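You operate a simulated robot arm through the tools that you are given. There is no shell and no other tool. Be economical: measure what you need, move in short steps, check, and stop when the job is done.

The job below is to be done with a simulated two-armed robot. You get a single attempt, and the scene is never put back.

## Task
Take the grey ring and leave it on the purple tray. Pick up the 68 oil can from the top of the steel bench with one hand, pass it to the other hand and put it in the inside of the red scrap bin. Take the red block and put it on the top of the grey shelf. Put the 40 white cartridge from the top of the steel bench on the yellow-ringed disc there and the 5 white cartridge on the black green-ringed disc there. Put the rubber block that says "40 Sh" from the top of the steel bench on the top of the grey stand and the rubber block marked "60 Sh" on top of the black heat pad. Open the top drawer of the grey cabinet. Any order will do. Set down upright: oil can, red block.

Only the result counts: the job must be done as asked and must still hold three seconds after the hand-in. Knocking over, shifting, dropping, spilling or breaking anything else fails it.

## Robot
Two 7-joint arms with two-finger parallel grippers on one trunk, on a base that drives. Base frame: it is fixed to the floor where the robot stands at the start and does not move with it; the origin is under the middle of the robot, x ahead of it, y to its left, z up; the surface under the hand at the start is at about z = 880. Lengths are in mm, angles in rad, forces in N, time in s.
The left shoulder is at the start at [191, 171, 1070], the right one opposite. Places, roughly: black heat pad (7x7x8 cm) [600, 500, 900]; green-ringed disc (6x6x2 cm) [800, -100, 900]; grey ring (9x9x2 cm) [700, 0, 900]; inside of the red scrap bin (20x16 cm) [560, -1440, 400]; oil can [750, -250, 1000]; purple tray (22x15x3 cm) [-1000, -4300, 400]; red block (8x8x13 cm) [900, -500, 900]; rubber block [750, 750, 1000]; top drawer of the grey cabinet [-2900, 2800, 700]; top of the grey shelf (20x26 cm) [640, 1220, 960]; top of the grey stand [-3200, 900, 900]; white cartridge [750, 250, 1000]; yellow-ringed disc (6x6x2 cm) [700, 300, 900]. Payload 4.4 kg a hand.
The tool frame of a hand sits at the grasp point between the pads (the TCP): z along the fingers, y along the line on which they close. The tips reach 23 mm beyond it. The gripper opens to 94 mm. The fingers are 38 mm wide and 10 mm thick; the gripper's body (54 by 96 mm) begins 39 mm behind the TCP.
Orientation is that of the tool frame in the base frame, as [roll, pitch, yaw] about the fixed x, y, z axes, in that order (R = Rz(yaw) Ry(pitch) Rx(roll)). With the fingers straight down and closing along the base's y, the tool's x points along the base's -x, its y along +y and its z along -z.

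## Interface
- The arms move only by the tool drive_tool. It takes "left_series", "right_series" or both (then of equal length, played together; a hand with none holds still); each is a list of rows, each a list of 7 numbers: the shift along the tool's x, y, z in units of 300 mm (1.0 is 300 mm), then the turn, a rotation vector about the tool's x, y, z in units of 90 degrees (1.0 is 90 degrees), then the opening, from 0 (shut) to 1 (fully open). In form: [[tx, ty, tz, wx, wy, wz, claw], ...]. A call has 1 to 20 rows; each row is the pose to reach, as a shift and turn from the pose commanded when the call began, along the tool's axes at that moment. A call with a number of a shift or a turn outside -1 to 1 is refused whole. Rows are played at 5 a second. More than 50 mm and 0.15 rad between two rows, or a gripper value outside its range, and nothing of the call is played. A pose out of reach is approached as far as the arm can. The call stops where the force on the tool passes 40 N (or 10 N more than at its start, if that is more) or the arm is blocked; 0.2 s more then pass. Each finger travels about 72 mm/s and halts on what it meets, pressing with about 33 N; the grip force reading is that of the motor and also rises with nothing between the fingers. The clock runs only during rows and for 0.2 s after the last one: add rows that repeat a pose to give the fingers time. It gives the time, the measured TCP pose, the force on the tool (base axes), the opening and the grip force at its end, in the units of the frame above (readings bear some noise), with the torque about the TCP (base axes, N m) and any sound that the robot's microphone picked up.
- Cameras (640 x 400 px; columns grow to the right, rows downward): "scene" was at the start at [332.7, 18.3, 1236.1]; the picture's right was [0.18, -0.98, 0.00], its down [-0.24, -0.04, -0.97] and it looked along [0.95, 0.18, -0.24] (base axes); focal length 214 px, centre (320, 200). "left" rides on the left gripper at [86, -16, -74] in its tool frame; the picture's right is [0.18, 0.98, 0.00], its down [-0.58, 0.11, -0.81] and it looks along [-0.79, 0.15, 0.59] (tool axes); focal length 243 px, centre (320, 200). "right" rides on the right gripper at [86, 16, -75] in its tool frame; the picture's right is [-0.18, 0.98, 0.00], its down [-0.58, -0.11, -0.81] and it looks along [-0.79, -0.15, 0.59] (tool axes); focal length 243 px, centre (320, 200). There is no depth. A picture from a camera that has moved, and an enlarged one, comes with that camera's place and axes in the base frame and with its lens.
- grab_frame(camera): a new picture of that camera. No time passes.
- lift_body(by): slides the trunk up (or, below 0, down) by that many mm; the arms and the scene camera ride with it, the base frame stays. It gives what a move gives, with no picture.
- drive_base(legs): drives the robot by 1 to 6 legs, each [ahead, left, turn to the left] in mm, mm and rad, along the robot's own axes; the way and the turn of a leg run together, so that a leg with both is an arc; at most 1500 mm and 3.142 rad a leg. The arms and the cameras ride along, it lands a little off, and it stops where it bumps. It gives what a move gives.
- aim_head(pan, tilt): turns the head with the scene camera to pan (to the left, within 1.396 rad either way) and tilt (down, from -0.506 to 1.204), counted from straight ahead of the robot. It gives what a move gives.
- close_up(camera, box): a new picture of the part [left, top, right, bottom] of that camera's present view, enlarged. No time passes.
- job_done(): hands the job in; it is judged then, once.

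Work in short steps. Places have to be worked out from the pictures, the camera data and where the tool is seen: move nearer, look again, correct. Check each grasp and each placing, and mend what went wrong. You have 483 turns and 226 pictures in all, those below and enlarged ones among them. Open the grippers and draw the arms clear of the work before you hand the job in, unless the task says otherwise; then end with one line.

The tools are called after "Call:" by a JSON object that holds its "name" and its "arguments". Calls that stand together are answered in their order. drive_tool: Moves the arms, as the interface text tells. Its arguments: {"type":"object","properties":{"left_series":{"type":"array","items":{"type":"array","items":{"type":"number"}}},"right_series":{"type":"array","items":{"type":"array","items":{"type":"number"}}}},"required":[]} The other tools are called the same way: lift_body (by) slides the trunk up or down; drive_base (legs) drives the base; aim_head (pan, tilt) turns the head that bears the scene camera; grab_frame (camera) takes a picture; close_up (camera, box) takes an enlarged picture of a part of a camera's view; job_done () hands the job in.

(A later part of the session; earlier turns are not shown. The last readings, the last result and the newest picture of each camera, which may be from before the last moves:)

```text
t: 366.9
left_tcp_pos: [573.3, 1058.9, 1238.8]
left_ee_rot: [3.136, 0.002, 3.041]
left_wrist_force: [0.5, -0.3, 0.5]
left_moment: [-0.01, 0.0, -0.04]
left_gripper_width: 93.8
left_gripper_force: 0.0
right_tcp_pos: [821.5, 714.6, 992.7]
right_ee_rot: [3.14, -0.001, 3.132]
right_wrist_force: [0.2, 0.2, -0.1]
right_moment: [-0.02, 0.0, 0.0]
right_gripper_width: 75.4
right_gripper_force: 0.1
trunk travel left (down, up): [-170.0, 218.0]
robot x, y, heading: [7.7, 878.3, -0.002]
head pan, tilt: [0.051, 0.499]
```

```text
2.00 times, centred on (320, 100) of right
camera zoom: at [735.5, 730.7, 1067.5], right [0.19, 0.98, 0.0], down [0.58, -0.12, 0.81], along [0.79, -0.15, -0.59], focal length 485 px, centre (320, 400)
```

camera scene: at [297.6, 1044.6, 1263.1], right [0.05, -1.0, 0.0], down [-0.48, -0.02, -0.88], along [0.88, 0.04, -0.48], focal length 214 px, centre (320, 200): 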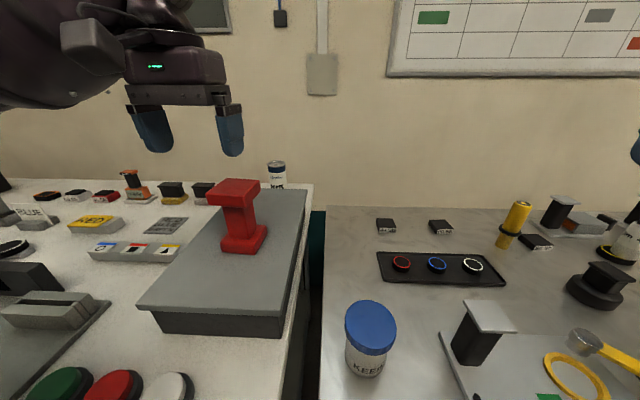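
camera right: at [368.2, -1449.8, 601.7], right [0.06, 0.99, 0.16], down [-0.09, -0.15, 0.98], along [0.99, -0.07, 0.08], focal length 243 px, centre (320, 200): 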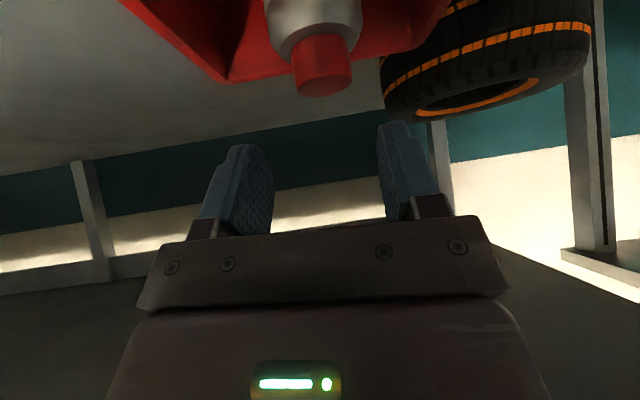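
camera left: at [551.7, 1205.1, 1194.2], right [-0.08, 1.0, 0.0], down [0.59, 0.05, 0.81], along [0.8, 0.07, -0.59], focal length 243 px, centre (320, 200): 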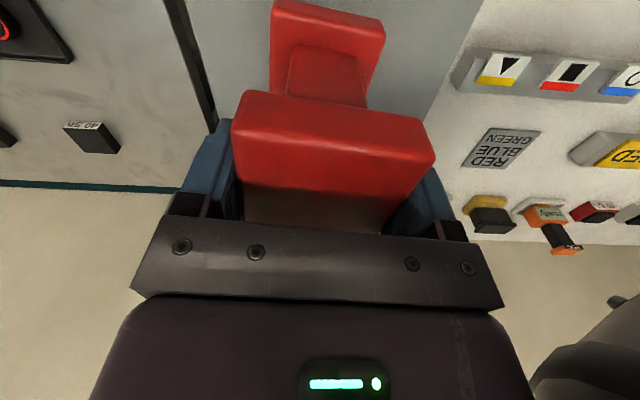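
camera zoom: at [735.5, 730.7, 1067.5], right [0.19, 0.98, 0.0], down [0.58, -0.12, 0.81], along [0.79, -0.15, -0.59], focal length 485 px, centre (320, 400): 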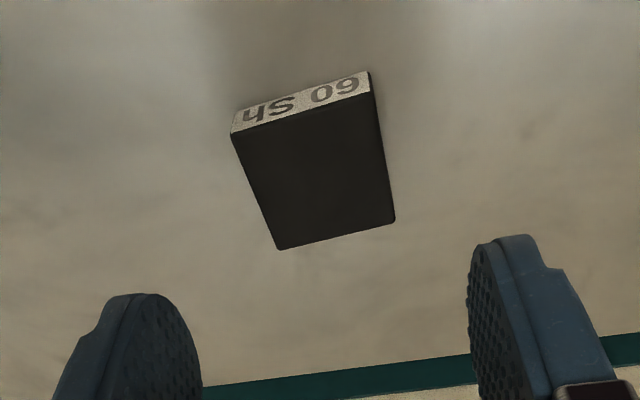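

Block ≈47 mm square, slight offset. Align and descend to z≈907, then grip.

Call:
{"name": "drive_tool", "arguments": {"right_series": [[-0.028, -0.006, 0.08, 0, 0, -0.046, 0.8], [-0.028, -0.006, 0.18, 0, 0, -0.046, 0.8], [-0.028, -0.006, 0.26, 0, 0, -0.046, 0.8], [-0.028, -0.006, 0.286, 0, 0, -0.046, 0.8], [-0.028, -0.006, 0.286, 0, 0, -0.046, 0.4], [-0.028, -0.006, 0.286, 0, 0, -0.046, 0], [-0.028, -0.006, 0.286, 0, 0, -0.046, 0], [-0.028, -0.006, 0.286, 0, 0, -0.046, 0]]}}

```text
t: 368.7
left_tcp_pos: [573.5, 1058.1, 1238.8]
left_ee_rot: [3.137, -0.001, 3.039]
left_wrist_force: [-0.1, 0.2, 0.8]
left_moment: [-0.01, -0.03, -0.01]
left_gripper_width: 94.1
left_gripper_force: 0.1
right_tcp_pos: [831.1, 714.1, 906.1]
right_ee_rot: [-3.141, -0.001, -3.078]
right_wrist_force: [-0.2, -0.1, 0.5]
right_moment: [-0.03, -0.06, -0.03]
right_gripper_width: 48.8
right_gripper_force: 33.3
trunk travel left (down, up): [-170.0, 218.0]
robot x, y, heading: [11.2, 877.2, -0.004]
head pan, tilt: [0.051, 0.499]
```

Gripped. Lift and retract.

Call:
{"name": "drive_tool", "arguments": {"right_series": [[0, 0, -0.08, 0, 0, 0, 0], [0, 0, -0.2, 0, 0, 0, 0], [0.1, 0.006, -0.32, 0, 0, 0, 0], [0.22, 0.014, -0.42, 0, 0, 0, 0], [0.35, 0.022, -0.5, 0, 0, 0, 0], [0.48, 0.03, -0.56, 0, 0, 0, 0], [0.6, 0.038, -0.58, 0, 0, 0, 0]]}}

Call:
{"name": "drive_base", "arguments": {"legs": [[0, -170, 0.004]]}}

Call:
{"name": "aim_head", "arguments": {"pan": -0.2, "tilt": 0.75}}

Call:
{"name": "grab_frame", "arguments": {"camera": "scene"}}

```text
t: 370.3
left_tcp_pos: [572.3, 1057.3, 1238.6]
left_ee_rot: [3.137, 0.003, 3.041]
left_wrist_force: [-0.3, 0.5, -0.1]
left_moment: [-0.01, 0.0, 0.01]
left_gripper_width: 94.1
left_gripper_force: 0.1
right_tcp_pos: [646.9, 712.1, 1083.2]
right_ee_rot: [3.14, 0.002, -3.079]
right_wrist_force: [0.3, -0.9, -0.8]
right_moment: [-0.01, 0.0, 0.03]
right_gripper_width: 49.0
right_gripper_force: 32.8
trunk travel left (down, up): [-170.0, 218.0]
robot x, y, heading: [9.6, 878.0, -0.002]
head pan, tilt: [0.051, 0.499]
```

```text
t: 372.5
left_tcp_pos: [572.8, 891.1, 1238.1]
left_ee_rot: [3.135, 0.0, 3.046]
left_wrist_force: [0.1, 0.5, -0.2]
left_moment: [0.0, 0.02, 0.02]
left_gripper_width: 93.8
left_gripper_force: 0.2
right_tcp_pos: [649.3, 546.7, 1082.2]
right_ee_rot: [3.14, 0.0, -3.074]
right_wrist_force: [-0.3, -0.4, -0.4]
right_moment: [0.0, 0.01, 0.01]
right_gripper_width: 49.1
right_gripper_force: 33.1
trunk travel left (down, up): [-170.0, 218.0]
robot x, y, heading: [7.2, 703.3, -0.0]
head pan, tilt: [0.051, 0.499]
```

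```text
t: 373.2
left_tcp_pos: [571.9, 891.2, 1238.0]
left_ee_rot: [3.135, 0.0, 3.046]
left_wrist_force: [0.1, 0.0, -0.1]
left_moment: [-0.03, -0.02, -0.04]
left_gripper_width: 94.1
left_gripper_force: 0.2
right_tcp_pos: [647.8, 546.5, 1081.7]
right_ee_rot: [3.139, 0.001, -3.075]
right_wrist_force: [-0.2, -0.3, -0.9]
right_moment: [-0.01, 0.01, 0.01]
right_gripper_width: 49.0
right_gripper_force: 33.1
trunk travel left (down, up): [-170.0, 218.0]
robot x, y, heading: [6.7, 712.8, 0.002]
head pan, tilt: [-0.201, 0.75]
```

```text
59 pictures are left
camera scene: at [247.2, 694.2, 1288.1], right [-0.2, -0.98, 0.0], down [-0.67, 0.13, -0.73], along [0.72, -0.14, -0.68], focal length 214 px, centre (320, 200)
```

scene: 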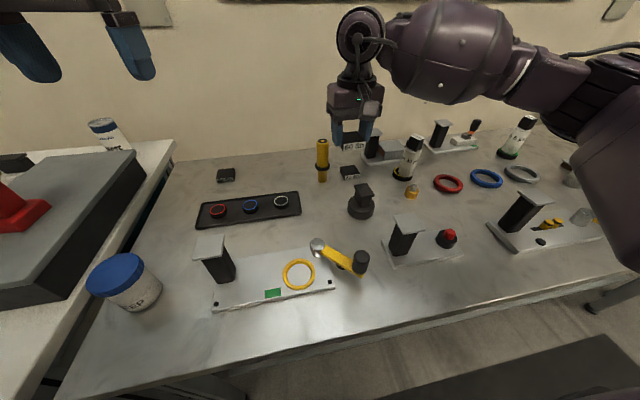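

Heat pad centre ≈ (609, 513), top z≈962. Move the block above it and look.

Call:
{"name": "drive_tool", "arguments": {"right_series": [[0.067, -0.05, 0.0, 0, 0, 0, 0], [0.134, -0.101, 0.03, 0, 0, 0, 0], [0.134, -0.101, 0.13, 0, 0, 0, 0], [0.134, -0.101, 0.13, 0, 0, 0, 0]]}}

Call:
{"name": "close_up", "arguments": {"camera": "right", "box": [220, 0, 420, 200]}}

Call:
{"name": "close_up", "arguments": {"camera": "scene", "box": [300, 110, 430, 230]}}

```text
t: 374.2
left_tcp_pos: [571.8, 891.7, 1239.8]
left_ee_rot: [3.137, 0.002, 3.046]
left_wrist_force: [0.6, 0.2, -0.5]
left_moment: [0.02, -0.03, 0.03]
left_gripper_width: 94.0
left_gripper_force: 0.2
right_tcp_pos: [611.3, 513.5, 1044.3]
right_ee_rot: [3.139, 0.001, -3.074]
right_wrist_force: [-0.3, -0.5, 0.0]
right_moment: [0.03, 0.0, 0.01]
right_gripper_width: 48.9
right_gripper_force: 32.5
trunk travel left (down, up): [-170.0, 218.0]
robot x, y, heading: [7.6, 711.7, 0.002]
head pan, tilt: [-0.201, 0.75]
```

```text
2.00 times, centred on (320, 100) of right
camera zoom: at [523.3, 523.6, 1119.1], right [0.12, 0.99, 0.0], down [0.59, -0.07, 0.81], along [0.8, -0.09, -0.59], focal length 485 px, centre (320, 400)
```

zoom: 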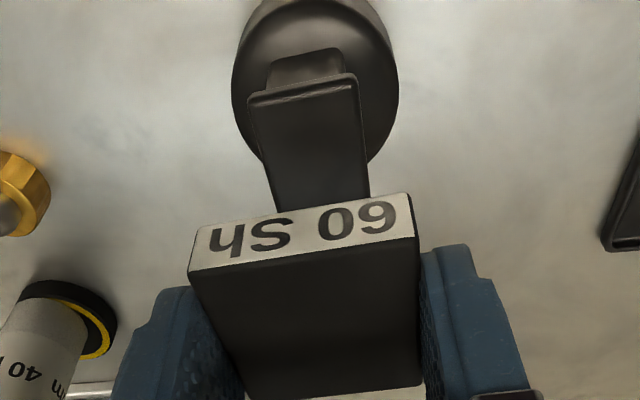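

```text
3.33 times, centred on (365, 170) of scene
camera zoom: at [246.4, 694.1, 1288.4], right [-0.2, -0.98, 0.0], down [-0.67, 0.14, -0.73], along [0.72, -0.14, -0.68], focal length 715 px, centre (170, 300)
```

zoom: 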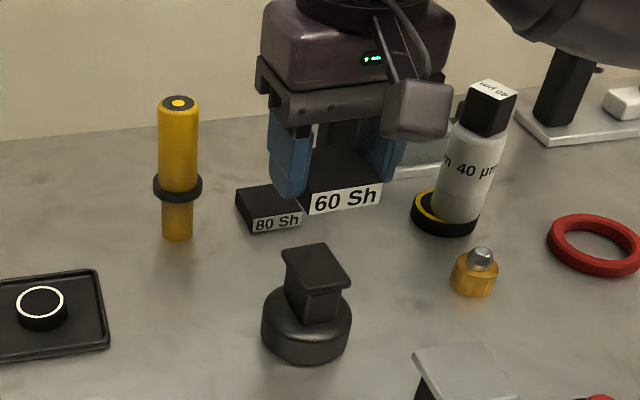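

Pad slab is ~45×32 mm centred at about (605, 514). Adjust and lower to just above, then creep.

Call:
{"name": "drive_tool", "arguments": {"right_series": [[0.02, 0.003, 0.05, 0, 0, 0, 0], [0.02, 0.003, 0.13, 0, 0, 0, 0], [0.02, 0.003, 0.165, 0, 0, 0, 0], [0.02, 0.003, 0.165, 0, 0, 0, 0]]}}

Call:
{"name": "drive_tool", "arguments": {"right_series": [[0, 0, 0.006, 0, 0, 0, 0], [0, 0, 0.012, 0, 0, 0, 0], [0, 0, 0.018, 0, 0, 0, 0], [0, 0, 0.018, 0, 0, 0, 0]]}}

```text
t: 375.2
left_tcp_pos: [572.8, 890.6, 1238.0]
left_ee_rot: [3.137, -0.001, 3.046]
left_wrist_force: [0.1, -0.6, -0.3]
left_moment: [-0.01, -0.01, 0.01]
left_gripper_width: 94.1
left_gripper_force: 0.1
right_tcp_pos: [603.6, 514.8, 993.4]
right_ee_rot: [3.14, 0.0, -3.074]
right_wrist_force: [-0.1, -0.2, 0.1]
right_moment: [-0.01, 0.02, 0.0]
right_gripper_width: 48.9
right_gripper_force: 32.9
trunk travel left (down, up): [-170.0, 218.0]
robot x, y, heading: [8.1, 710.6, 0.005]
head pan, tilt: [-0.201, 0.75]
```

```text
t: 376.2
left_tcp_pos: [572.7, 891.2, 1238.8]
left_ee_rot: [3.137, 0.001, 3.045]
left_wrist_force: [-1.0, 0.4, -0.2]
left_moment: [0.0, -0.01, -0.02]
left_gripper_width: 94.0
left_gripper_force: 0.0
right_tcp_pos: [604.9, 513.2, 987.1]
right_ee_rot: [3.139, 0.0, -3.076]
right_wrist_force: [0.2, -0.2, -1.2]
right_moment: [0.0, -0.05, 0.0]
right_gripper_width: 49.0
right_gripper_force: 32.9
trunk travel left (down, up): [-170.0, 218.0]
robot x, y, heading: [8.1, 706.2, 0.001]
head pan, tilt: [-0.201, 0.75]
```

No contact yet at 987. Creep further.

Call:
{"name": "drive_tool", "arguments": {"right_series": [[0, 0, 0.006, 0, 0, 0, 0], [0, 0, 0.012, 0, 0, 0, 0], [0, 0, 0.018, 0, 0, 0, 0], [0, 0, 0.018, 0, 0, 0, 0]]}}

Call:
{"name": "close_up", "arguments": {"camera": "scene", "box": [300, 130, 430, 230]}}

```text
t: 377.2
left_tcp_pos: [571.1, 891.7, 1238.4]
left_ee_rot: [3.136, 0.0, 3.045]
left_wrist_force: [-0.5, -0.4, 0.5]
left_moment: [-0.01, 0.03, 0.02]
left_gripper_width: 94.0
left_gripper_force: 0.1
right_tcp_pos: [604.7, 513.8, 982.9]
right_ee_rot: [-3.141, 0.0, -3.074]
right_wrist_force: [-0.4, 0.1, -0.3]
right_moment: [0.0, -0.05, 0.01]
right_gripper_width: 48.8
right_gripper_force: 33.0
trunk travel left (down, up): [-170.0, 218.0]
robot x, y, heading: [6.2, 708.6, 0.006]
head pan, tilt: [-0.201, 0.75]
```

```text
4.00 times, centred on (365, 180) of scene
camera zoom: at [247.2, 694.1, 1288.1], right [-0.2, -0.98, 0.0], down [-0.67, 0.14, -0.73], along [0.72, -0.14, -0.68], focal length 858 px, centre (140, 280)
```

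zoom: 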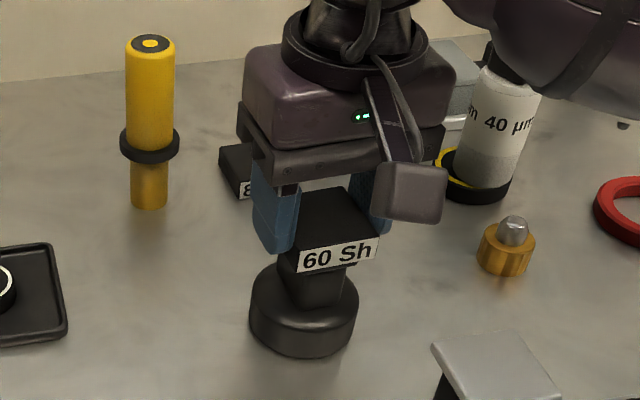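

Almost down. Creep 4 mm more.

Call:
{"name": "drive_tool", "arguments": {"right_series": [[0, 0, 0.005, 0, 0, 0, 0], [0, 0, 0.01, 0, 0, 0, 0], [0, 0, 0.014, 0, 0, 0, 0], [0, 0, 0.014, 0, 0, 0, 0]]}}

```text
t: 378.2
left_tcp_pos: [572.2, 891.5, 1237.7]
left_ee_rot: [3.135, 0.002, 3.044]
left_wrist_force: [-0.2, 0.3, -0.5]
left_moment: [0.01, 0.03, -0.01]
left_gripper_width: 93.9
left_gripper_force: 0.1
right_tcp_pos: [604.6, 513.0, 980.1]
right_ee_rot: [3.14, 0.002, -3.076]
right_wrist_force: [1.6, -1.0, 5.1]
right_moment: [-0.08, -0.04, 0.04]
right_gripper_width: 48.8
right_gripper_force: 33.1
trunk travel left (down, up): [-170.0, 218.0]
robot x, y, heading: [5.4, 712.6, 0.001]
head pan, tilt: [-0.201, 0.75]
```

Contact (5 N) with little moment. Release and rise.

Call:
{"name": "drive_tool", "arguments": {"right_series": [[0, 0, 0, 0, 0, 0, 0.65], [0, 0, 0, 0, 0, 0, 0.8], [0, 0, 0, 0, 0, 0, 0.8], [0, 0, -0.1, 0, 0, 0, 0.8], [0, 0, -0.25, 0, 0, 0, 0.8], [0.05, 0, -0.4, 0, 0, 0, 0.8], [0.15, 0, -0.5, 0, 0, 0, 0.8]]}}

Call:
{"name": "close_up", "arguments": {"camera": "scene", "box": [210, 130, 430, 240]}}

```text
t: 379.8
left_tcp_pos: [570.7, 891.8, 1238.7]
left_ee_rot: [3.137, 0.002, 3.045]
left_wrist_force: [-0.5, 0.4, 0.0]
left_moment: [0.0, 0.0, -0.02]
left_gripper_width: 94.0
left_gripper_force: 0.1
right_tcp_pos: [557.6, 509.8, 1128.9]
right_ee_rot: [3.138, -0.001, -3.074]
right_wrist_force: [-0.8, 0.4, 0.6]
right_moment: [0.0, 0.0, 0.01]
right_gripper_width: 75.4
right_gripper_force: 0.0
trunk travel left (down, up): [-170.0, 218.0]
robot x, y, heading: [6.6, 709.0, -0.002]
head pan, tilt: [-0.201, 0.75]
```

```text
2.91 times, centred on (320, 185) of scene
camera zoom: at [246.2, 694.0, 1288.4], right [-0.2, -0.98, 0.0], down [-0.67, 0.14, -0.73], along [0.72, -0.14, -0.68], focal length 624 px, centre (320, 244)
```

zoom: 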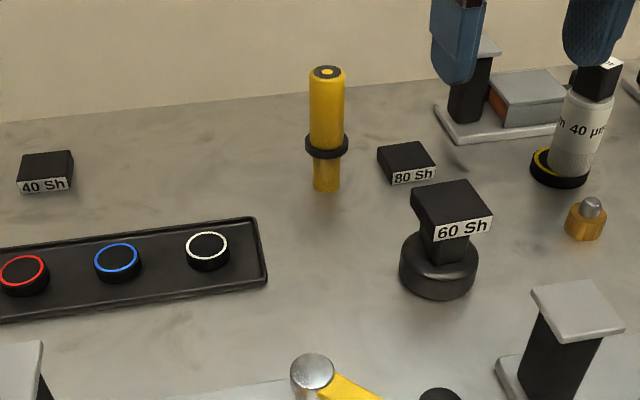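

60 Sh placed well. Next the 40 Sh with the left hand, which is already in line. Raise trunk 30 mm and move over it.

Call:
{"name": "lift_body", "arguments": {"by": 30}}

Call:
{"name": "drive_tool", "arguments": {"left_series": [[-0.12, 0, 0.1, 0, 0, 0.03, 0.8], [-0.24, -0.01, 0.2, 0, 0, 0.0, 0.8], [-0.36, -0.02, 0.3, 0, 0, -0.03, 0.8], [-0.48, -0.03, 0.4, 0, 0, -0.06, 0.8], [-0.6, -0.04, 0.5, 0, 0, -0.06, 0.8], [-0.72, -0.04, 0.6, 0, 0, -0.06, 0.8], [-0.82, -0.05, 0.7, 0, 0, -0.06, 0.8], [-0.83, -0.05, 0.84, 0, 0, -0.06, 0.8], [-0.83, -0.05, 0.84, 0, 0, -0.06, 0.8]]}}

Call:
{"name": "close_up", "arguments": {"camera": "left", "box": [200, 0, 440, 200]}}

```text
t: 380.6
left_tcp_pos: [575.4, 891.2, 1264.4]
left_ee_rot: [3.136, -0.004, 3.046]
left_wrist_force: [0.2, 0.2, 0.1]
left_moment: [-0.01, 0.0, -0.02]
left_gripper_width: 93.8
left_gripper_force: 0.2
right_tcp_pos: [560.6, 511.1, 1155.4]
right_ee_rot: [3.141, -0.006, -3.073]
right_wrist_force: [0.5, -0.8, -0.9]
right_moment: [0.04, 0.04, 0.0]
right_gripper_width: 75.2
right_gripper_force: 0.1
trunk travel left (down, up): [-200.0, 188.0]
robot x, y, heading: [7.9, 709.5, 0.003]
head pan, tilt: [-0.201, 0.75]
```

```text
t: 382.6
left_tcp_pos: [818.8, 853.0, 1019.9]
left_ee_rot: [3.137, 0.002, 3.136]
left_wrist_force: [0.0, -0.2, -0.2]
left_moment: [-0.02, -0.05, -0.02]
left_gripper_width: 75.3
left_gripper_force: 0.1
right_tcp_pos: [557.5, 510.1, 1159.3]
right_ee_rot: [3.139, 0.0, -3.076]
right_wrist_force: [-0.3, -0.1, 1.0]
right_moment: [0.01, 0.01, 0.02]
right_gripper_width: 75.0
right_gripper_force: 0.0
trunk travel left (down, up): [-200.0, 188.0]
robot x, y, heading: [7.9, 710.0, 0.002]
head pan, tilt: [-0.201, 0.75]
```

```text
2.00 times, centred on (320, 100) of left
camera zoom: at [733.2, 838.1, 1095.0], right [-0.18, 0.98, 0.0], down [0.58, 0.1, 0.81], along [0.79, 0.15, -0.59], focal length 485 px, centre (320, 400)
```

zoom: 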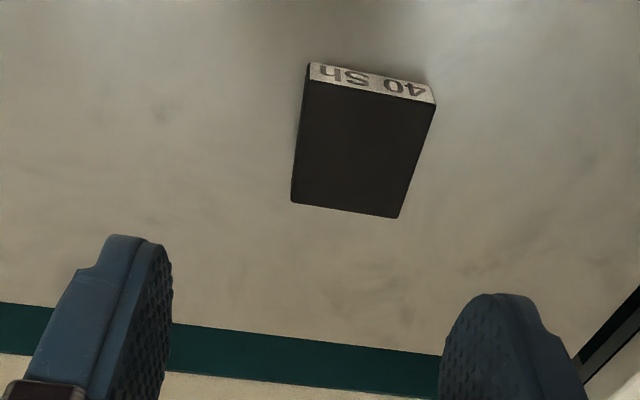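

40 Sh is offset (11, 18) mm. Correct, descend and grip.

Call:
{"name": "drive_tool", "arguments": {"left_series": [[-0.037, 0.06, 0.05, 0, 0, -0.017, 0.8], [-0.037, 0.06, 0.16, 0, 0, -0.017, 0.8], [-0.037, 0.06, 0.27, 0, 0, -0.017, 0.8], [-0.037, 0.06, 0.35, 0, 0, -0.017, 0.8], [-0.037, 0.06, 0.38, 0, 0, -0.017, 0.8], [-0.037, 0.06, 0.38, 0, 0, -0.017, 0.4], [-0.037, 0.06, 0.38, 0, 0, -0.017, 0], [-0.037, 0.06, 0.38, 0, 0, -0.017, 0], [-0.037, 0.06, 0.38, 0, 0, -0.017, 0]]}}

```text
t: 384.6
left_tcp_pos: [830.8, 873.4, 903.3]
left_ee_rot: [3.137, 0.004, -3.118]
left_wrist_force: [0.5, 0.3, 1.1]
left_moment: [0.03, -0.03, 0.02]
left_gripper_width: 49.1
left_gripper_force: 33.4
right_tcp_pos: [559.5, 510.8, 1158.2]
right_ee_rot: [3.139, 0.001, -3.076]
right_wrist_force: [-0.8, 0.3, 0.3]
right_moment: [-0.01, -0.01, 0.0]
right_gripper_width: 75.5
right_gripper_force: 0.1
trunk travel left (down, up): [-200.0, 188.0]
robot x, y, heading: [6.3, 707.4, 0.003]
head pan, tilt: [-0.201, 0.75]
```

Gripped (49 mm). Lift and retract.

Call:
{"name": "drive_tool", "arguments": {"left_series": [[0, 0, -0.08, 0, 0, 0, 0], [0.02, 0, -0.22, 0, 0, 0, 0], [0.12, 0, -0.34, 0, 0, 0, 0], [0.24, 0, -0.45, 0, 0, 0, 0], [0.38, 0, -0.54, 0, 0, 0, 0], [0.52, 0, -0.62, 0, 0, 0, 0], [0.66, 0, -0.7, 0, 0, 0, 0], [0.8, 0, -0.78, 0, 0, 0, 0], [0.95, 0, -0.84, 0, 0, 0, 0]]}}

Call:
{"name": "drive_base", "arguments": {"legs": [[-600, 0, 0], [0, 0, 1.571], [0, 0, 1.571]]}}

Call:
{"name": "aim_head", "arguments": {"pan": 0.0, "tilt": 0.3}}

Call:
{"name": "grab_frame", "arguments": {"camera": "scene"}}

```text
t: 386.6
left_tcp_pos: [543.3, 865.9, 1155.7]
left_ee_rot: [3.136, 0.003, -3.119]
left_wrist_force: [-0.2, -0.2, -0.5]
left_moment: [0.03, -0.01, 0.01]
left_gripper_width: 49.1
left_gripper_force: 33.1
right_tcp_pos: [557.7, 509.9, 1158.9]
right_ee_rot: [3.14, 0.001, -3.076]
right_wrist_force: [-0.2, 0.4, -0.5]
right_moment: [0.03, 0.04, 0.0]
right_gripper_width: 75.4
right_gripper_force: 0.1
trunk travel left (down, up): [-200.0, 188.0]
robot x, y, heading: [5.1, 706.7, -0.002]
head pan, tilt: [-0.201, 0.75]
```

```text
t: 397.6
left_tcp_pos: [-1125.9, 553.0, 1153.9]
left_ee_rot: [3.136, 0.002, 0.03]
left_wrist_force: [-0.3, -0.6, -0.8]
left_moment: [-0.02, 0.02, 0.04]
left_gripper_width: 49.3
left_gripper_force: 33.3
right_tcp_pos: [-1141.9, 907.3, 1159.5]
right_ee_rot: [3.14, -0.001, 0.072]
right_wrist_force: [0.0, 0.6, -0.1]
right_moment: [-0.01, 0.01, 0.0]
right_gripper_width: 75.1
right_gripper_force: 0.1
trunk travel left (down, up): [-200.0, 188.0]
robot x, y, heading: [-589.6, 715.3, -3.137]
head pan, tilt: [-0.201, 0.75]
```

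```text
t: 398.6
left_tcp_pos: [-1125.6, 552.5, 1155.1]
left_ee_rot: [3.137, 0.002, 0.03]
left_wrist_force: [0.0, 0.3, -0.9]
left_moment: [-0.02, 0.0, 0.03]
left_gripper_width: 49.2
left_gripper_force: 33.0
right_tcp_pos: [-1141.8, 907.1, 1159.2]
right_ee_rot: [3.139, 0.001, 0.072]
right_wrist_force: [0.5, 0.0, -0.4]
right_moment: [-0.02, -0.03, 0.01]
right_gripper_width: 75.2
right_gripper_force: 0.2
trunk travel left (down, up): [-200.0, 188.0]
robot x, y, heading: [-589.8, 709.1, -3.135]
head pan, tilt: [0.0, 0.3]
```

```text
53 pictures are left
camera scene: at [-809.9, 711.3, 1362.0], right [-0.01, 1.0, 0.0], down [0.3, 0.0, -0.95], along [-0.95, -0.01, -0.3], focal length 214 px, centre (320, 200)
```

scene: 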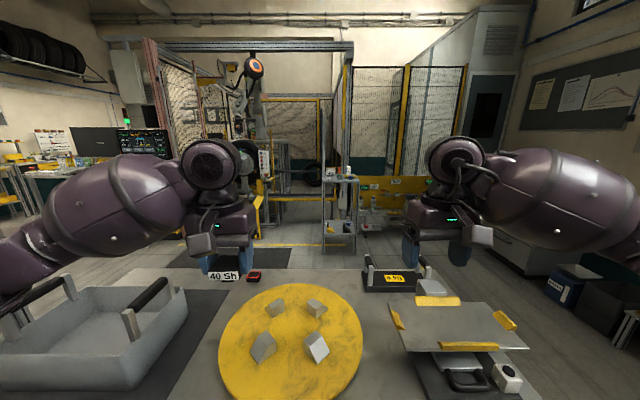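

The grey stand is visible straight ahead beyond the central table; the cabinet is to the right. I look right to plan the path around the table.

Call:
{"name": "aim_head", "arguments": {"pan": -0.9, "tilt": 0.45}}

Call:
{"name": "grab_frame", "arguments": {"camera": "scene"}}

```text
t: 399.8
left_tcp_pos: [-1126.7, 551.9, 1155.8]
left_ee_rot: [3.136, 0.002, 0.03]
left_wrist_force: [-0.2, 0.2, -0.1]
left_moment: [0.0, 0.03, 0.02]
left_gripper_width: 49.2
left_gripper_force: 32.7
right_tcp_pos: [-1142.4, 907.6, 1158.0]
right_ee_rot: [3.139, 0.001, 0.073]
right_wrist_force: [-0.4, 0.8, -0.5]
right_moment: [-0.01, 0.01, 0.0]
right_gripper_width: 75.4
right_gripper_force: 0.0
trunk travel left (down, up): [-200.0, 188.0]
robot x, y, heading: [-588.8, 708.8, -3.132]
head pan, tilt: [-0.901, 0.45]
```

```text
52 pictures are left
camera scene: at [-774.1, 783.4, 1348.2], right [0.78, 0.63, 0.0], down [0.27, -0.34, -0.9], along [-0.56, 0.7, -0.44], focal length 214 px, centre (320, 200)
```

scene: 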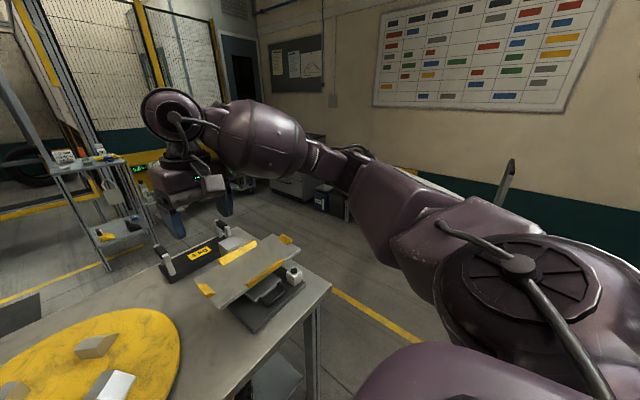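

Table ends at y≈1150; the way around on that side is clear. Drive around it and look at the stand.

Call:
{"name": "drive_base", "arguments": {"legs": [[0, -1040, 0], [1450, 0, 0], [250, 0, 0]]}}

Call:
{"name": "aim_head", "arguments": {"pan": 0.5, "tilt": 0.4}}

Call:
{"name": "grab_frame", "arguments": {"camera": "scene"}}

```text
t: 417.6
left_tcp_pos: [-2846.9, 1590.3, 1153.6]
left_ee_rot: [3.136, 0.003, 0.037]
left_wrist_force: [-0.3, -0.1, -0.5]
left_moment: [0.01, -0.01, 0.01]
left_gripper_width: 49.2
left_gripper_force: 33.6
right_tcp_pos: [-2865.6, 1944.3, 1158.5]
right_ee_rot: [3.14, -0.001, 0.079]
right_wrist_force: [-0.2, 0.8, -0.3]
right_moment: [0.0, 0.0, -0.02]
right_gripper_width: 75.5
right_gripper_force: 0.1
trunk travel left (down, up): [-200.0, 188.0]
robot x, y, heading: [-2314.6, 1752.0, -3.125]
head pan, tilt: [-0.901, 0.45]
```

```text
t: 419.1
left_tcp_pos: [-2845.9, 1590.9, 1154.6]
left_ee_rot: [3.136, 0.001, 0.037]
left_wrist_force: [-0.6, 0.3, -1.2]
left_moment: [-0.01, -0.03, -0.01]
left_gripper_width: 49.0
left_gripper_force: 33.1
right_tcp_pos: [-2865.7, 1944.4, 1158.1]
right_ee_rot: [3.141, 0.002, 0.077]
right_wrist_force: [-0.8, -1.0, 0.4]
right_moment: [0.01, 0.01, 0.01]
right_gripper_width: 75.1
right_gripper_force: 0.2
trunk travel left (down, up): [-200.0, 188.0]
robot x, y, heading: [-2312.9, 1751.4, -3.126]
head pan, tilt: [0.499, 0.4]
```

```text
51 pictures are left
camera scene: at [-2518.3, 1707.1, 1352.8], right [-0.49, 0.87, 0.0], down [0.34, 0.19, -0.92], along [-0.8, -0.45, -0.39], focal length 214 px, centre (320, 200)
```

scene: 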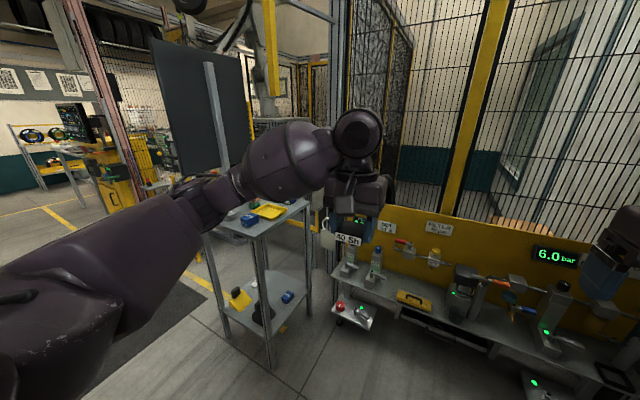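

I see the stand with items on its top. Drive left 500 mm in front of it and look down on it.

Call:
{"name": "drive_base", "arguments": {"legs": [[0, 500, -0.015]]}}

Call:
{"name": "aim_head", "arguments": {"pan": 0.2, "tilt": 0.6}}

Call:
{"name": "grab_frame", "arguments": {"camera": "scene"}}

```text
t: 423.9
left_tcp_pos: [-2847.4, 1107.2, 1154.2]
left_ee_rot: [3.136, 0.001, 0.015]
left_wrist_force: [0.0, -0.1, -0.4]
left_moment: [0.03, 0.04, 0.02]
left_gripper_width: 49.0
left_gripper_force: 33.0
right_tcp_pos: [-2859.3, 1461.7, 1157.0]
right_ee_rot: [3.139, 0.001, 0.059]
right_wrist_force: [0.3, -0.4, -0.9]
right_moment: [0.02, 0.01, -0.01]
right_gripper_width: 75.1
right_gripper_force: 0.1
trunk travel left (down, up): [-200.0, 188.0]
robot x, y, heading: [-2305.0, 1261.3, 3.136]
head pan, tilt: [0.499, 0.4]
```

```text
t: 424.8
left_tcp_pos: [-2846.9, 1107.4, 1155.6]
left_ee_rot: [3.137, 0.003, 0.015]
left_wrist_force: [-0.2, 0.5, -0.8]
left_moment: [-0.03, -0.02, -0.06]
left_gripper_width: 49.1
left_gripper_force: 33.5
right_tcp_pos: [-2857.7, 1461.9, 1158.5]
right_ee_rot: [3.141, -0.001, 0.059]
right_wrist_force: [0.0, -0.2, -0.6]
right_moment: [-0.03, -0.02, 0.04]
right_gripper_width: 75.4
right_gripper_force: 0.0
trunk travel left (down, up): [-200.0, 188.0]
robot x, y, heading: [-2307.9, 1258.1, 3.134]
head pan, tilt: [0.201, 0.6]
```

```text
50 pictures are left
camera scene: at [-2522.7, 1243.7, 1334.6], right [-0.19, 0.98, 0.0], down [0.55, 0.11, -0.83], along [-0.81, -0.16, -0.56], focal length 214 px, centre (320, 200)
```

scene: 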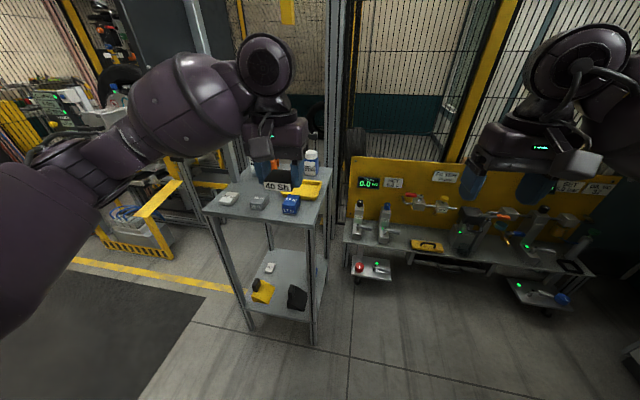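

Stand top spans x −3015…−3500, y 760…1113, free around (−3250, 890). Drive left 215 and forward 335, then look.

Call:
{"name": "drive_base", "arguments": {"legs": [[0, 215, 0.004], [335, 0, 0]]}}

Call:
{"name": "aim_head", "arguments": {"pan": 0.15, "tilt": 0.7}}

Call:
{"name": "grab_frame", "arguments": {"camera": "scene"}}

Call:
{"name": "grab_frame", "arguments": {"camera": "left"}}

```text
t: 428.4
left_tcp_pos: [-3009.0, 897.1, 1157.3]
left_ee_rot: [3.124, 0.015, -0.009]
left_wrist_force: [-1.0, -0.5, -0.9]
left_moment: [0.01, 0.0, 0.0]
left_gripper_width: 49.3
left_gripper_force: 32.9
right_tcp_pos: [-3031.1, 1246.8, 1164.3]
right_ee_rot: [3.138, 0.011, 0.067]
right_wrist_force: [-0.4, 0.0, -0.4]
right_moment: [-0.02, -0.01, -0.03]
right_gripper_width: 74.9
right_gripper_force: 0.1
trunk travel left (down, up): [-200.0, 188.0]
robot x, y, heading: [-2489.6, 1045.0, 3.143]
head pan, tilt: [0.201, 0.6]
stopped in leg 2: the robot was blocked; the commanded pose is now the measured one
```

```text
t: 429.1
left_tcp_pos: [-3008.4, 895.2, 1157.0]
left_ee_rot: [3.124, 0.012, -0.008]
left_wrist_force: [-0.3, 0.6, -0.1]
left_moment: [0.03, 0.01, -0.01]
left_gripper_width: 49.2
left_gripper_force: 33.0
right_tcp_pos: [-3028.8, 1249.0, 1164.9]
right_ee_rot: [3.137, 0.012, 0.064]
right_wrist_force: [-1.2, 0.0, 0.4]
right_moment: [0.0, 0.01, 0.0]
right_gripper_width: 75.2
right_gripper_force: 0.0
trunk travel left (down, up): [-200.0, 188.0]
robot x, y, heading: [-2492.3, 1041.2, 3.14]
head pan, tilt: [0.15, 0.7]
```

```text
49 pictures are left
camera scene: at [-2688.1, 1035.9, 1329.2], right [-0.15, 0.99, 0.0], down [0.63, 0.09, -0.77], along [-0.76, -0.11, -0.63], focal length 214 px, centre (320, 200)
```

scene: 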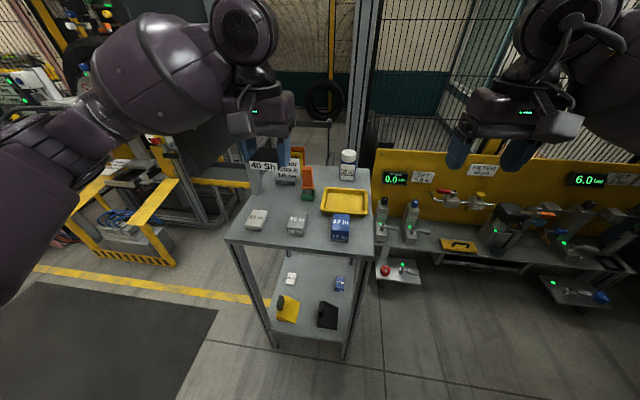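

```text
48 pictures are left
camera left: at [-2920.7, 913.2, 1231.6], right [0.18, -0.98, 0.01], down [-0.57, -0.09, 0.82], along [-0.8, -0.15, -0.58], focal length 243 px, centre (320, 200)
```

left: 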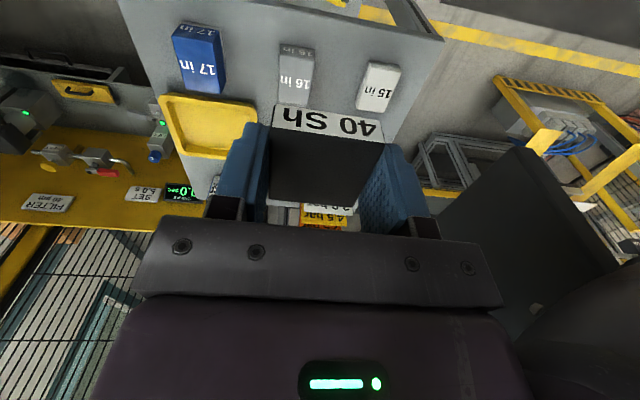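

The base touched the stand's legs region; I back off 25 mm. The free spot on top is about (−3160, 850); move the left hand above it.

Call:
{"name": "drive_base", "arguments": {"legs": [[-25, 0, 0]]}}

Call:
{"name": "drive_tool", "arguments": {"left_series": [[-0.12, 0.03, 0.04, 0, 0, 0, 0], [-0.24, 0.07, 0.09, 0, 0, 0, 0], [-0.36, 0.1, 0.15, 0, 0, 0, 0], [-0.48, 0.13, 0.22, 0, 0, 0, 0], [-0.58, 0.15, 0.3, 0, 0, 0, 0], [-0.58, 0.15, 0.42, 0, 0, 0, 0], [-0.58, 0.15, 0.42, 0, 0, 0, 0]]}}

Call:
{"name": "close_up", "arguments": {"camera": "scene", "box": [200, 120, 400, 270]}}

Call:
{"name": "grab_frame", "arguments": {"camera": "left"}}

```text
t: 429.9
left_tcp_pos: [-2999.7, 891.6, 1146.2]
left_ee_rot: [3.128, -0.009, -0.006]
left_wrist_force: [0.2, -0.3, 0.1]
left_moment: [0.03, 0.0, 0.0]
left_gripper_width: 49.2
left_gripper_force: 32.9
right_tcp_pos: [-3017.9, 1245.3, 1156.6]
right_ee_rot: [3.139, -0.004, 0.062]
right_wrist_force: [-0.5, -0.1, 0.3]
right_moment: [-0.03, 0.0, 0.01]
right_gripper_width: 75.1
right_gripper_force: 0.1
trunk travel left (down, up): [-200.0, 188.0]
robot x, y, heading: [-2466.3, 1043.1, 3.132]
head pan, tilt: [0.15, 0.7]
```

```text
t: 431.2
left_tcp_pos: [-3134.8, 898.1, 1072.3]
left_ee_rot: [3.119, 0.042, -0.076]
left_wrist_force: [0.2, -0.7, -1.6]
left_moment: [-0.02, -0.03, 0.0]
left_gripper_width: 49.3
left_gripper_force: 33.2
right_tcp_pos: [-2978.8, 1268.6, 1165.2]
right_ee_rot: [3.127, 0.016, 0.049]
right_wrist_force: [1.8, -0.1, 0.8]
right_moment: [-0.03, 0.01, 0.0]
right_gripper_width: 75.3
right_gripper_force: 0.0
trunk travel left (down, up): [-200.0, 188.0]
robot x, y, heading: [-2449.8, 1047.5, 3.12]
head pan, tilt: [0.15, 0.7]
stopped in row 6 (left hand): the force on the tool passed its limit at 46 N (the readings are from after the stop); the commanded pose is now the measured one
```

```text
2.67 times, centred on (300, 195) of scene
camera zoom: at [-2639.9, 1054.2, 1329.0], right [-0.13, 0.99, -0.01], down [0.63, 0.07, -0.78], along [-0.77, -0.11, -0.63], focal length 572 px, centre (373, 213)
```

zoom: 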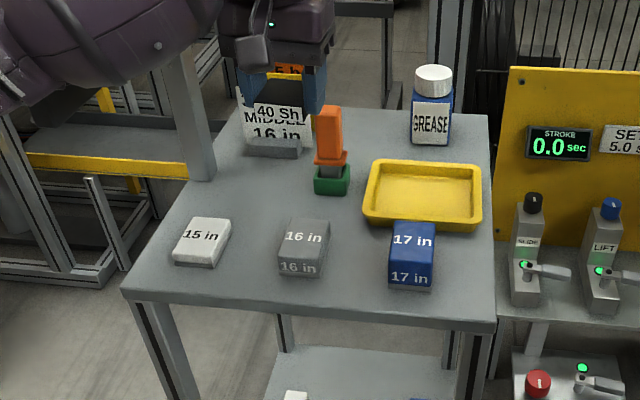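

```text
46 pictures are left
camera left: at [-3042.5, 909.3, 1143.8], right [0.11, -0.99, 0.01], down [-0.55, -0.05, 0.83], along [-0.83, -0.1, -0.55], focal length 243 px, centre (320, 200)
```

left: 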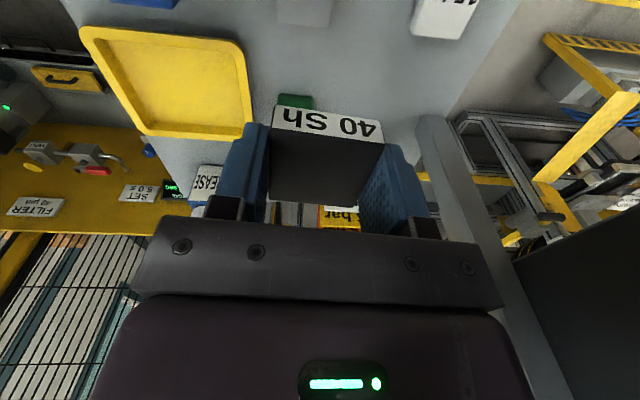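

Something resisted (46 N transient, the base was nudged). I look at the left arm's surroundings before going on.

Call:
{"name": "aim_head", "arguments": {"pan": 0.6, "tilt": 0.45}}

Call:
{"name": "grab_frame", "arguments": {"camera": "scene"}}

```text
t: 432.1
left_tcp_pos: [-3132.8, 898.4, 1070.2]
left_ee_rot: [3.12, 0.038, -0.074]
left_wrist_force: [-0.7, -0.4, -1.0]
left_moment: [0.0, 0.01, -0.01]
left_gripper_width: 48.9
left_gripper_force: 33.1
right_tcp_pos: [-2981.3, 1268.2, 1165.5]
right_ee_rot: [3.125, 0.018, 0.054]
right_wrist_force: [0.0, -0.6, 0.1]
right_moment: [-0.02, -0.01, -0.03]
right_gripper_width: 75.1
right_gripper_force: 0.1
trunk travel left (down, up): [-200.0, 188.0]
robot x, y, heading: [-2453.7, 1043.1, 3.126]
head pan, tilt: [0.6, 0.45]
```

```text
45 pictures are left
camera scene: at [-2633.3, 1016.6, 1352.2], right [-0.55, 0.83, 0.0], down [0.35, 0.23, -0.91], along [-0.76, -0.5, -0.41], focal length 214 px, centre (320, 200)
```

scene: 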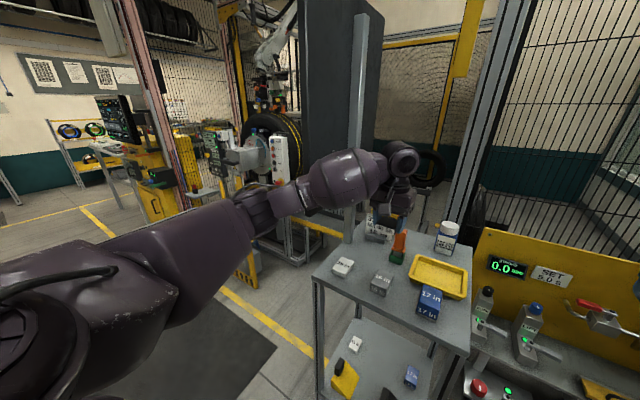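

No object is visibly disturbed; the right hand, near the cage/panel, is the likelier contact. I retract the right hand toward the robot first.

Call:
{"name": "drive_tool", "arguments": {"right_series": [[0.12, 0, -0.06, 0, 0, 0, 0.8], [0.25, 0, -0.12, 0, 0, 0, 0.8], [0.38, 0, -0.18, 0, 0, 0, 0.8], [0.38, 0, -0.18, 0, 0, 0, 0.8]]}}

Call:
{"name": "grab_frame", "arguments": {"camera": "right"}}

```text
t: 433.3
left_tcp_pos: [-3131.0, 899.3, 1073.6]
left_ee_rot: [3.127, 0.045, -0.091]
left_wrist_force: [-0.3, -0.4, -0.2]
left_moment: [0.0, -0.02, 0.02]
left_gripper_width: 49.1
left_gripper_force: 33.6
right_tcp_pos: [-2865.3, 1273.2, 1216.5]
right_ee_rot: [3.13, 0.016, 0.05]
right_wrist_force: [0.1, 0.0, 0.8]
right_moment: [-0.07, -0.01, 0.0]
right_gripper_width: 75.5
right_gripper_force: 0.0
trunk travel left (down, up): [-200.0, 188.0]
robot x, y, heading: [-2449.5, 1041.9, 3.123]
head pan, tilt: [0.6, 0.45]
stopped in row 4 (right hand): the arm was blocked; the commanded pose is now the measured one
```

```text
44 pictures are left
camera right: at [-2776.4, 1262.6, 1289.5], right [-0.13, -0.99, 0.01], down [-0.57, 0.09, 0.81], along [-0.81, 0.1, -0.58], focal length 243 px, centre (320, 200)
```

right: 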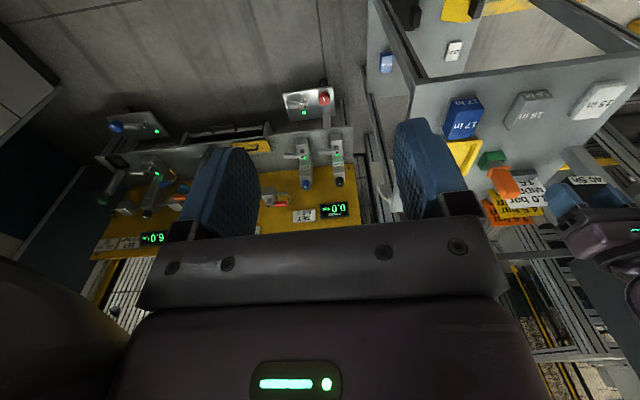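

I lift the left hand 60 mm to see whether the body tilt relaxes.

Call:
{"name": "drive_tool", "arguments": {"left_series": [[0, 0, -0.1, 0, 0, 0, 0], [0, 0, -0.2, 0, 0, 0, 0], [0, 0, -0.2, 0, 0, 0, 0]]}}

```text
t: 434.3
left_tcp_pos: [-3122.1, 896.8, 1104.3]
left_ee_rot: [3.128, -0.003, -0.103]
left_wrist_force: [0.3, -0.3, -1.1]
left_moment: [0.03, 0.02, 0.01]
left_gripper_width: 49.1
left_gripper_force: 32.6
right_tcp_pos: [-2865.8, 1264.7, 1219.6]
right_ee_rot: [3.137, 0.019, 0.053]
right_wrist_force: [-0.4, 0.6, 0.6]
right_moment: [-0.02, 0.02, 0.02]
right_gripper_width: 75.5
right_gripper_force: 0.0
trunk travel left (down, up): [-200.0, 188.0]
robot x, y, heading: [-2448.3, 1048.2, 3.129]
head pan, tilt: [0.6, 0.45]
stopped in row 3 (left hand): the arm was blocked; the commanded pose is now the measured one
```

Both arms report blocked and the body is pitched ~0.02: the base may be riding on something. I back the robot off 150 mm.

Call:
{"name": "drive_base", "arguments": {"legs": [[-150, 0, 0]]}}

Call:
{"name": "aim_head", "arguments": {"pan": 0.1, "tilt": 1.1}}

Call:
{"name": "grab_frame", "arguments": {"camera": "scene"}}

```text
t: 435.7
left_tcp_pos: [-2992.5, 887.1, 1094.5]
left_ee_rot: [3.136, -0.011, -0.093]
left_wrist_force: [-0.7, -0.5, -1.1]
left_moment: [0.0, 0.02, -0.01]
left_gripper_width: 49.1
left_gripper_force: 32.8
right_tcp_pos: [-2736.2, 1257.4, 1211.3]
right_ee_rot: [3.14, 0.001, 0.054]
right_wrist_force: [0.8, 0.7, -0.5]
right_moment: [0.0, 0.0, -0.03]
right_gripper_width: 75.5
right_gripper_force: 0.0
trunk travel left (down, up): [-200.0, 188.0]
robot x, y, heading: [-2304.3, 1041.8, 3.123]
head pan, tilt: [0.6, 0.45]
```

```text
t: 436.7
left_tcp_pos: [-2993.8, 887.6, 1094.9]
left_ee_rot: [3.134, -0.012, -0.094]
left_wrist_force: [0.3, 0.9, -0.6]
left_moment: [0.0, -0.02, 0.03]
left_gripper_width: 49.2
left_gripper_force: 32.9
right_tcp_pos: [-2737.3, 1257.3, 1211.4]
right_ee_rot: [3.138, -0.001, 0.053]
right_wrist_force: [-0.1, 0.4, 0.3]
right_moment: [-0.01, 0.02, 0.02]
right_gripper_width: 75.2
right_gripper_force: 0.0
trunk travel left (down, up): [-200.0, 188.0]
robot x, y, heading: [-2302.2, 1041.4, 3.127]
head pan, tilt: [0.099, 1.1]
```

```text
43 pictures are left
camera scene: at [-2491.9, 1039.9, 1296.0], right [-0.09, 1.0, 0.0], down [0.89, 0.08, -0.45], along [-0.45, -0.04, -0.89], focal length 214 px, centre (320, 200)
```

scene: 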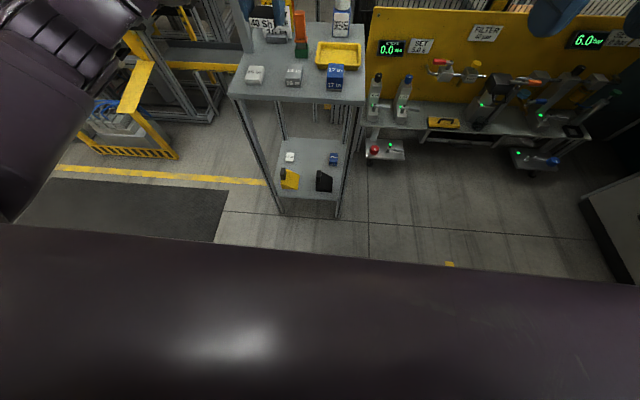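

Body level again: the base had run against the stand's feet area (stand unmoved). I stay back at x≈−2395 and reach further with the arm.

Call:
{"name": "drive_base", "arguments": {"legs": [[92, 0, 0]]}}

Call:
{"name": "drive_tool", "arguments": {"left_series": [[-0.1, 0.05, 0, 0, 0, 0, 0], [-0.2, 0.1, 0, 0, 0, 0, 0], [-0.227, 0.145, 0.08, 0, 0, 0, 0], [-0.227, 0.145, 0.2, 0, 0, 0, 0], [-0.227, 0.145, 0.3, 0, 0, 0, 0], [-0.227, 0.145, 0.3, 0, 0, 0, 0]]}}

Call:
{"name": "aim_head", "arguments": {"pan": 0.2, "tilt": 0.7}}

Call:
{"name": "close_up", "arguments": {"camera": "scene", "box": [200, 120, 400, 270]}}

```text
t: 437.9
left_tcp_pos: [-3086.3, 889.9, 1093.9]
left_ee_rot: [3.137, -0.013, -0.095]
left_wrist_force: [-0.7, -0.4, -0.5]
left_moment: [0.03, 0.0, -0.03]
left_gripper_width: 49.4
left_gripper_force: 32.6
right_tcp_pos: [-2828.7, 1260.4, 1210.3]
right_ee_rot: [3.141, 0.0, 0.052]
right_wrist_force: [0.1, 0.4, 0.2]
right_moment: [0.0, 0.0, -0.01]
right_gripper_width: 75.3
right_gripper_force: 0.2
trunk travel left (down, up): [-200.0, 188.0]
robot x, y, heading: [-2394.6, 1042.2, 3.128]
head pan, tilt: [0.099, 1.1]
```

```text
t: 439.3
left_tcp_pos: [-3157.3, 864.7, 1014.7]
left_ee_rot: [3.128, -0.004, -0.106]
left_wrist_force: [-0.1, 0.3, 0.0]
left_moment: [-0.01, -0.02, -0.02]
left_gripper_width: 49.0
left_gripper_force: 33.1
right_tcp_pos: [-2826.5, 1270.0, 1210.3]
right_ee_rot: [3.132, 0.002, 0.049]
right_wrist_force: [-0.1, 1.1, 0.4]
right_moment: [-0.01, 0.01, -0.03]
right_gripper_width: 75.2
right_gripper_force: 0.0
trunk travel left (down, up): [-200.0, 188.0]
robot x, y, heading: [-2394.5, 1046.6, 3.122]
head pan, tilt: [0.099, 1.1]
```

```text
t: 440.1
left_tcp_pos: [-3156.5, 866.3, 1012.9]
left_ee_rot: [3.127, -0.007, -0.106]
left_wrist_force: [0.4, 0.4, -0.6]
left_moment: [0.0, -0.02, 0.0]
left_gripper_width: 49.1
left_gripper_force: 33.3
right_tcp_pos: [-2825.8, 1270.8, 1209.6]
right_ee_rot: [3.134, 0.001, 0.05]
right_wrist_force: [-0.5, 0.0, -0.2]
right_moment: [0.04, 0.01, 0.03]
right_gripper_width: 75.3
right_gripper_force: 0.1
trunk travel left (down, up): [-200.0, 188.0]
robot x, y, heading: [-2391.2, 1044.6, 3.124]
head pan, tilt: [0.201, 0.7]
```

```text
2.67 times, centred on (300, 195) of scene
camera zoom: at [-2602.8, 1041.5, 1326.4], right [-0.18, 0.98, -0.01], down [0.63, 0.11, -0.77], along [-0.75, -0.14, -0.64], focal length 572 px, centre (373, 213)
```

zoom: 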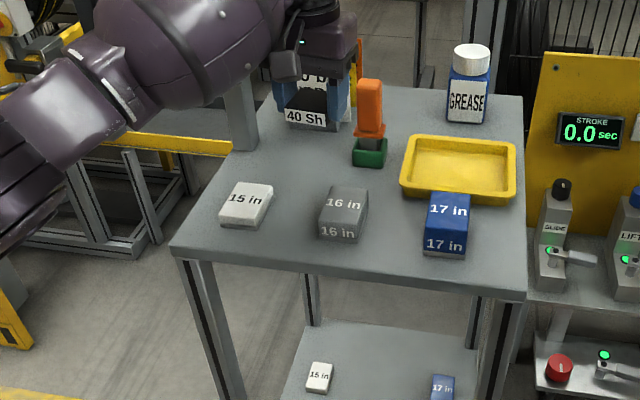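

A tall post rises from the stand's left edge and the left wrist brushes it. I choose a spot further right, (−3145, 888), between the boxes and the orange tool, and check with the wrist camera.

Call:
{"name": "drive_tool", "arguments": {"left_series": [[0.016, -0.04, 0, 0, 0, 0, 0], [0.032, -0.077, 0, 0, 0, 0, 0], [0.032, -0.077, 0, 0, 0, 0, 0]]}}

Call:
{"name": "close_up", "arguments": {"camera": "left", "box": [160, 0, 480, 200]}}

Call:
{"name": "close_up", "arguments": {"camera": "scene", "box": [260, 130, 380, 220]}}

```text
t: 440.9
left_tcp_pos: [-3145.7, 871.6, 1003.9]
left_ee_rot: [3.134, -0.017, -0.09]
left_wrist_force: [0.2, -0.1, 0.4]
left_moment: [-0.01, -0.01, 0.0]
left_gripper_width: 49.0
left_gripper_force: 33.5
right_tcp_pos: [-2829.3, 1259.2, 1211.1]
right_ee_rot: [3.14, -0.002, 0.055]
right_wrist_force: [0.0, 0.5, 0.2]
right_moment: [0.01, 0.06, 0.0]
right_gripper_width: 75.1
right_gripper_force: 0.1
trunk travel left (down, up): [-200.0, 188.0]
robot x, y, heading: [-2392.9, 1043.5, 3.127]
head pan, tilt: [0.201, 0.7]
```

```text
2.00 times, centred on (320, 100) of left
camera zoom: at [-3058.4, 880.6, 1080.5], right [0.09, -1.0, 0.01], down [-0.6, -0.05, 0.8], along [-0.79, -0.08, -0.6], focal length 485 px, centre (320, 400)
```

zoom: 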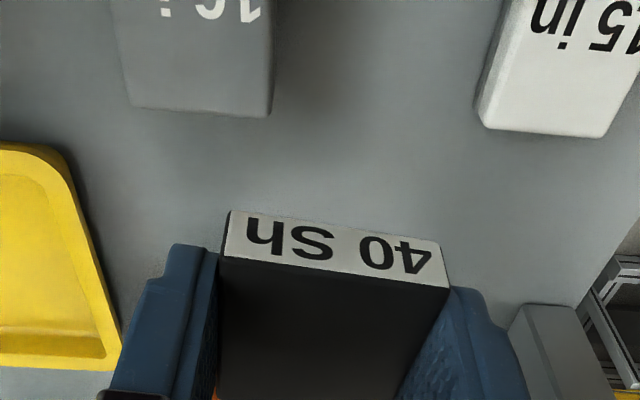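

```text
4.44 times, centred on (320, 175) of scene
camera zoom: at [-2604.8, 1030.2, 1325.6], right [-0.19, 0.98, 0.0], down [0.63, 0.12, -0.76], along [-0.75, -0.14, -0.64], focal length 953 px, centre (320, 311)
```

zoom: 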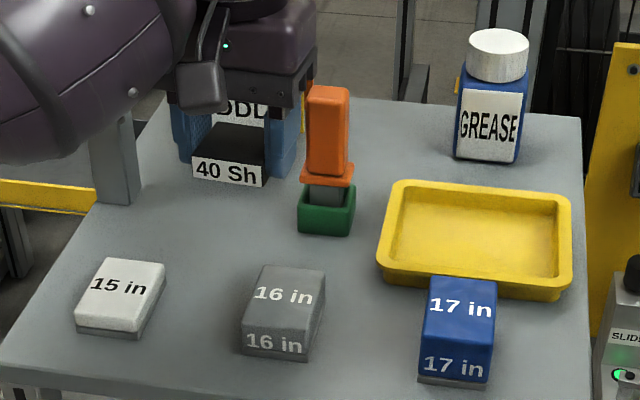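

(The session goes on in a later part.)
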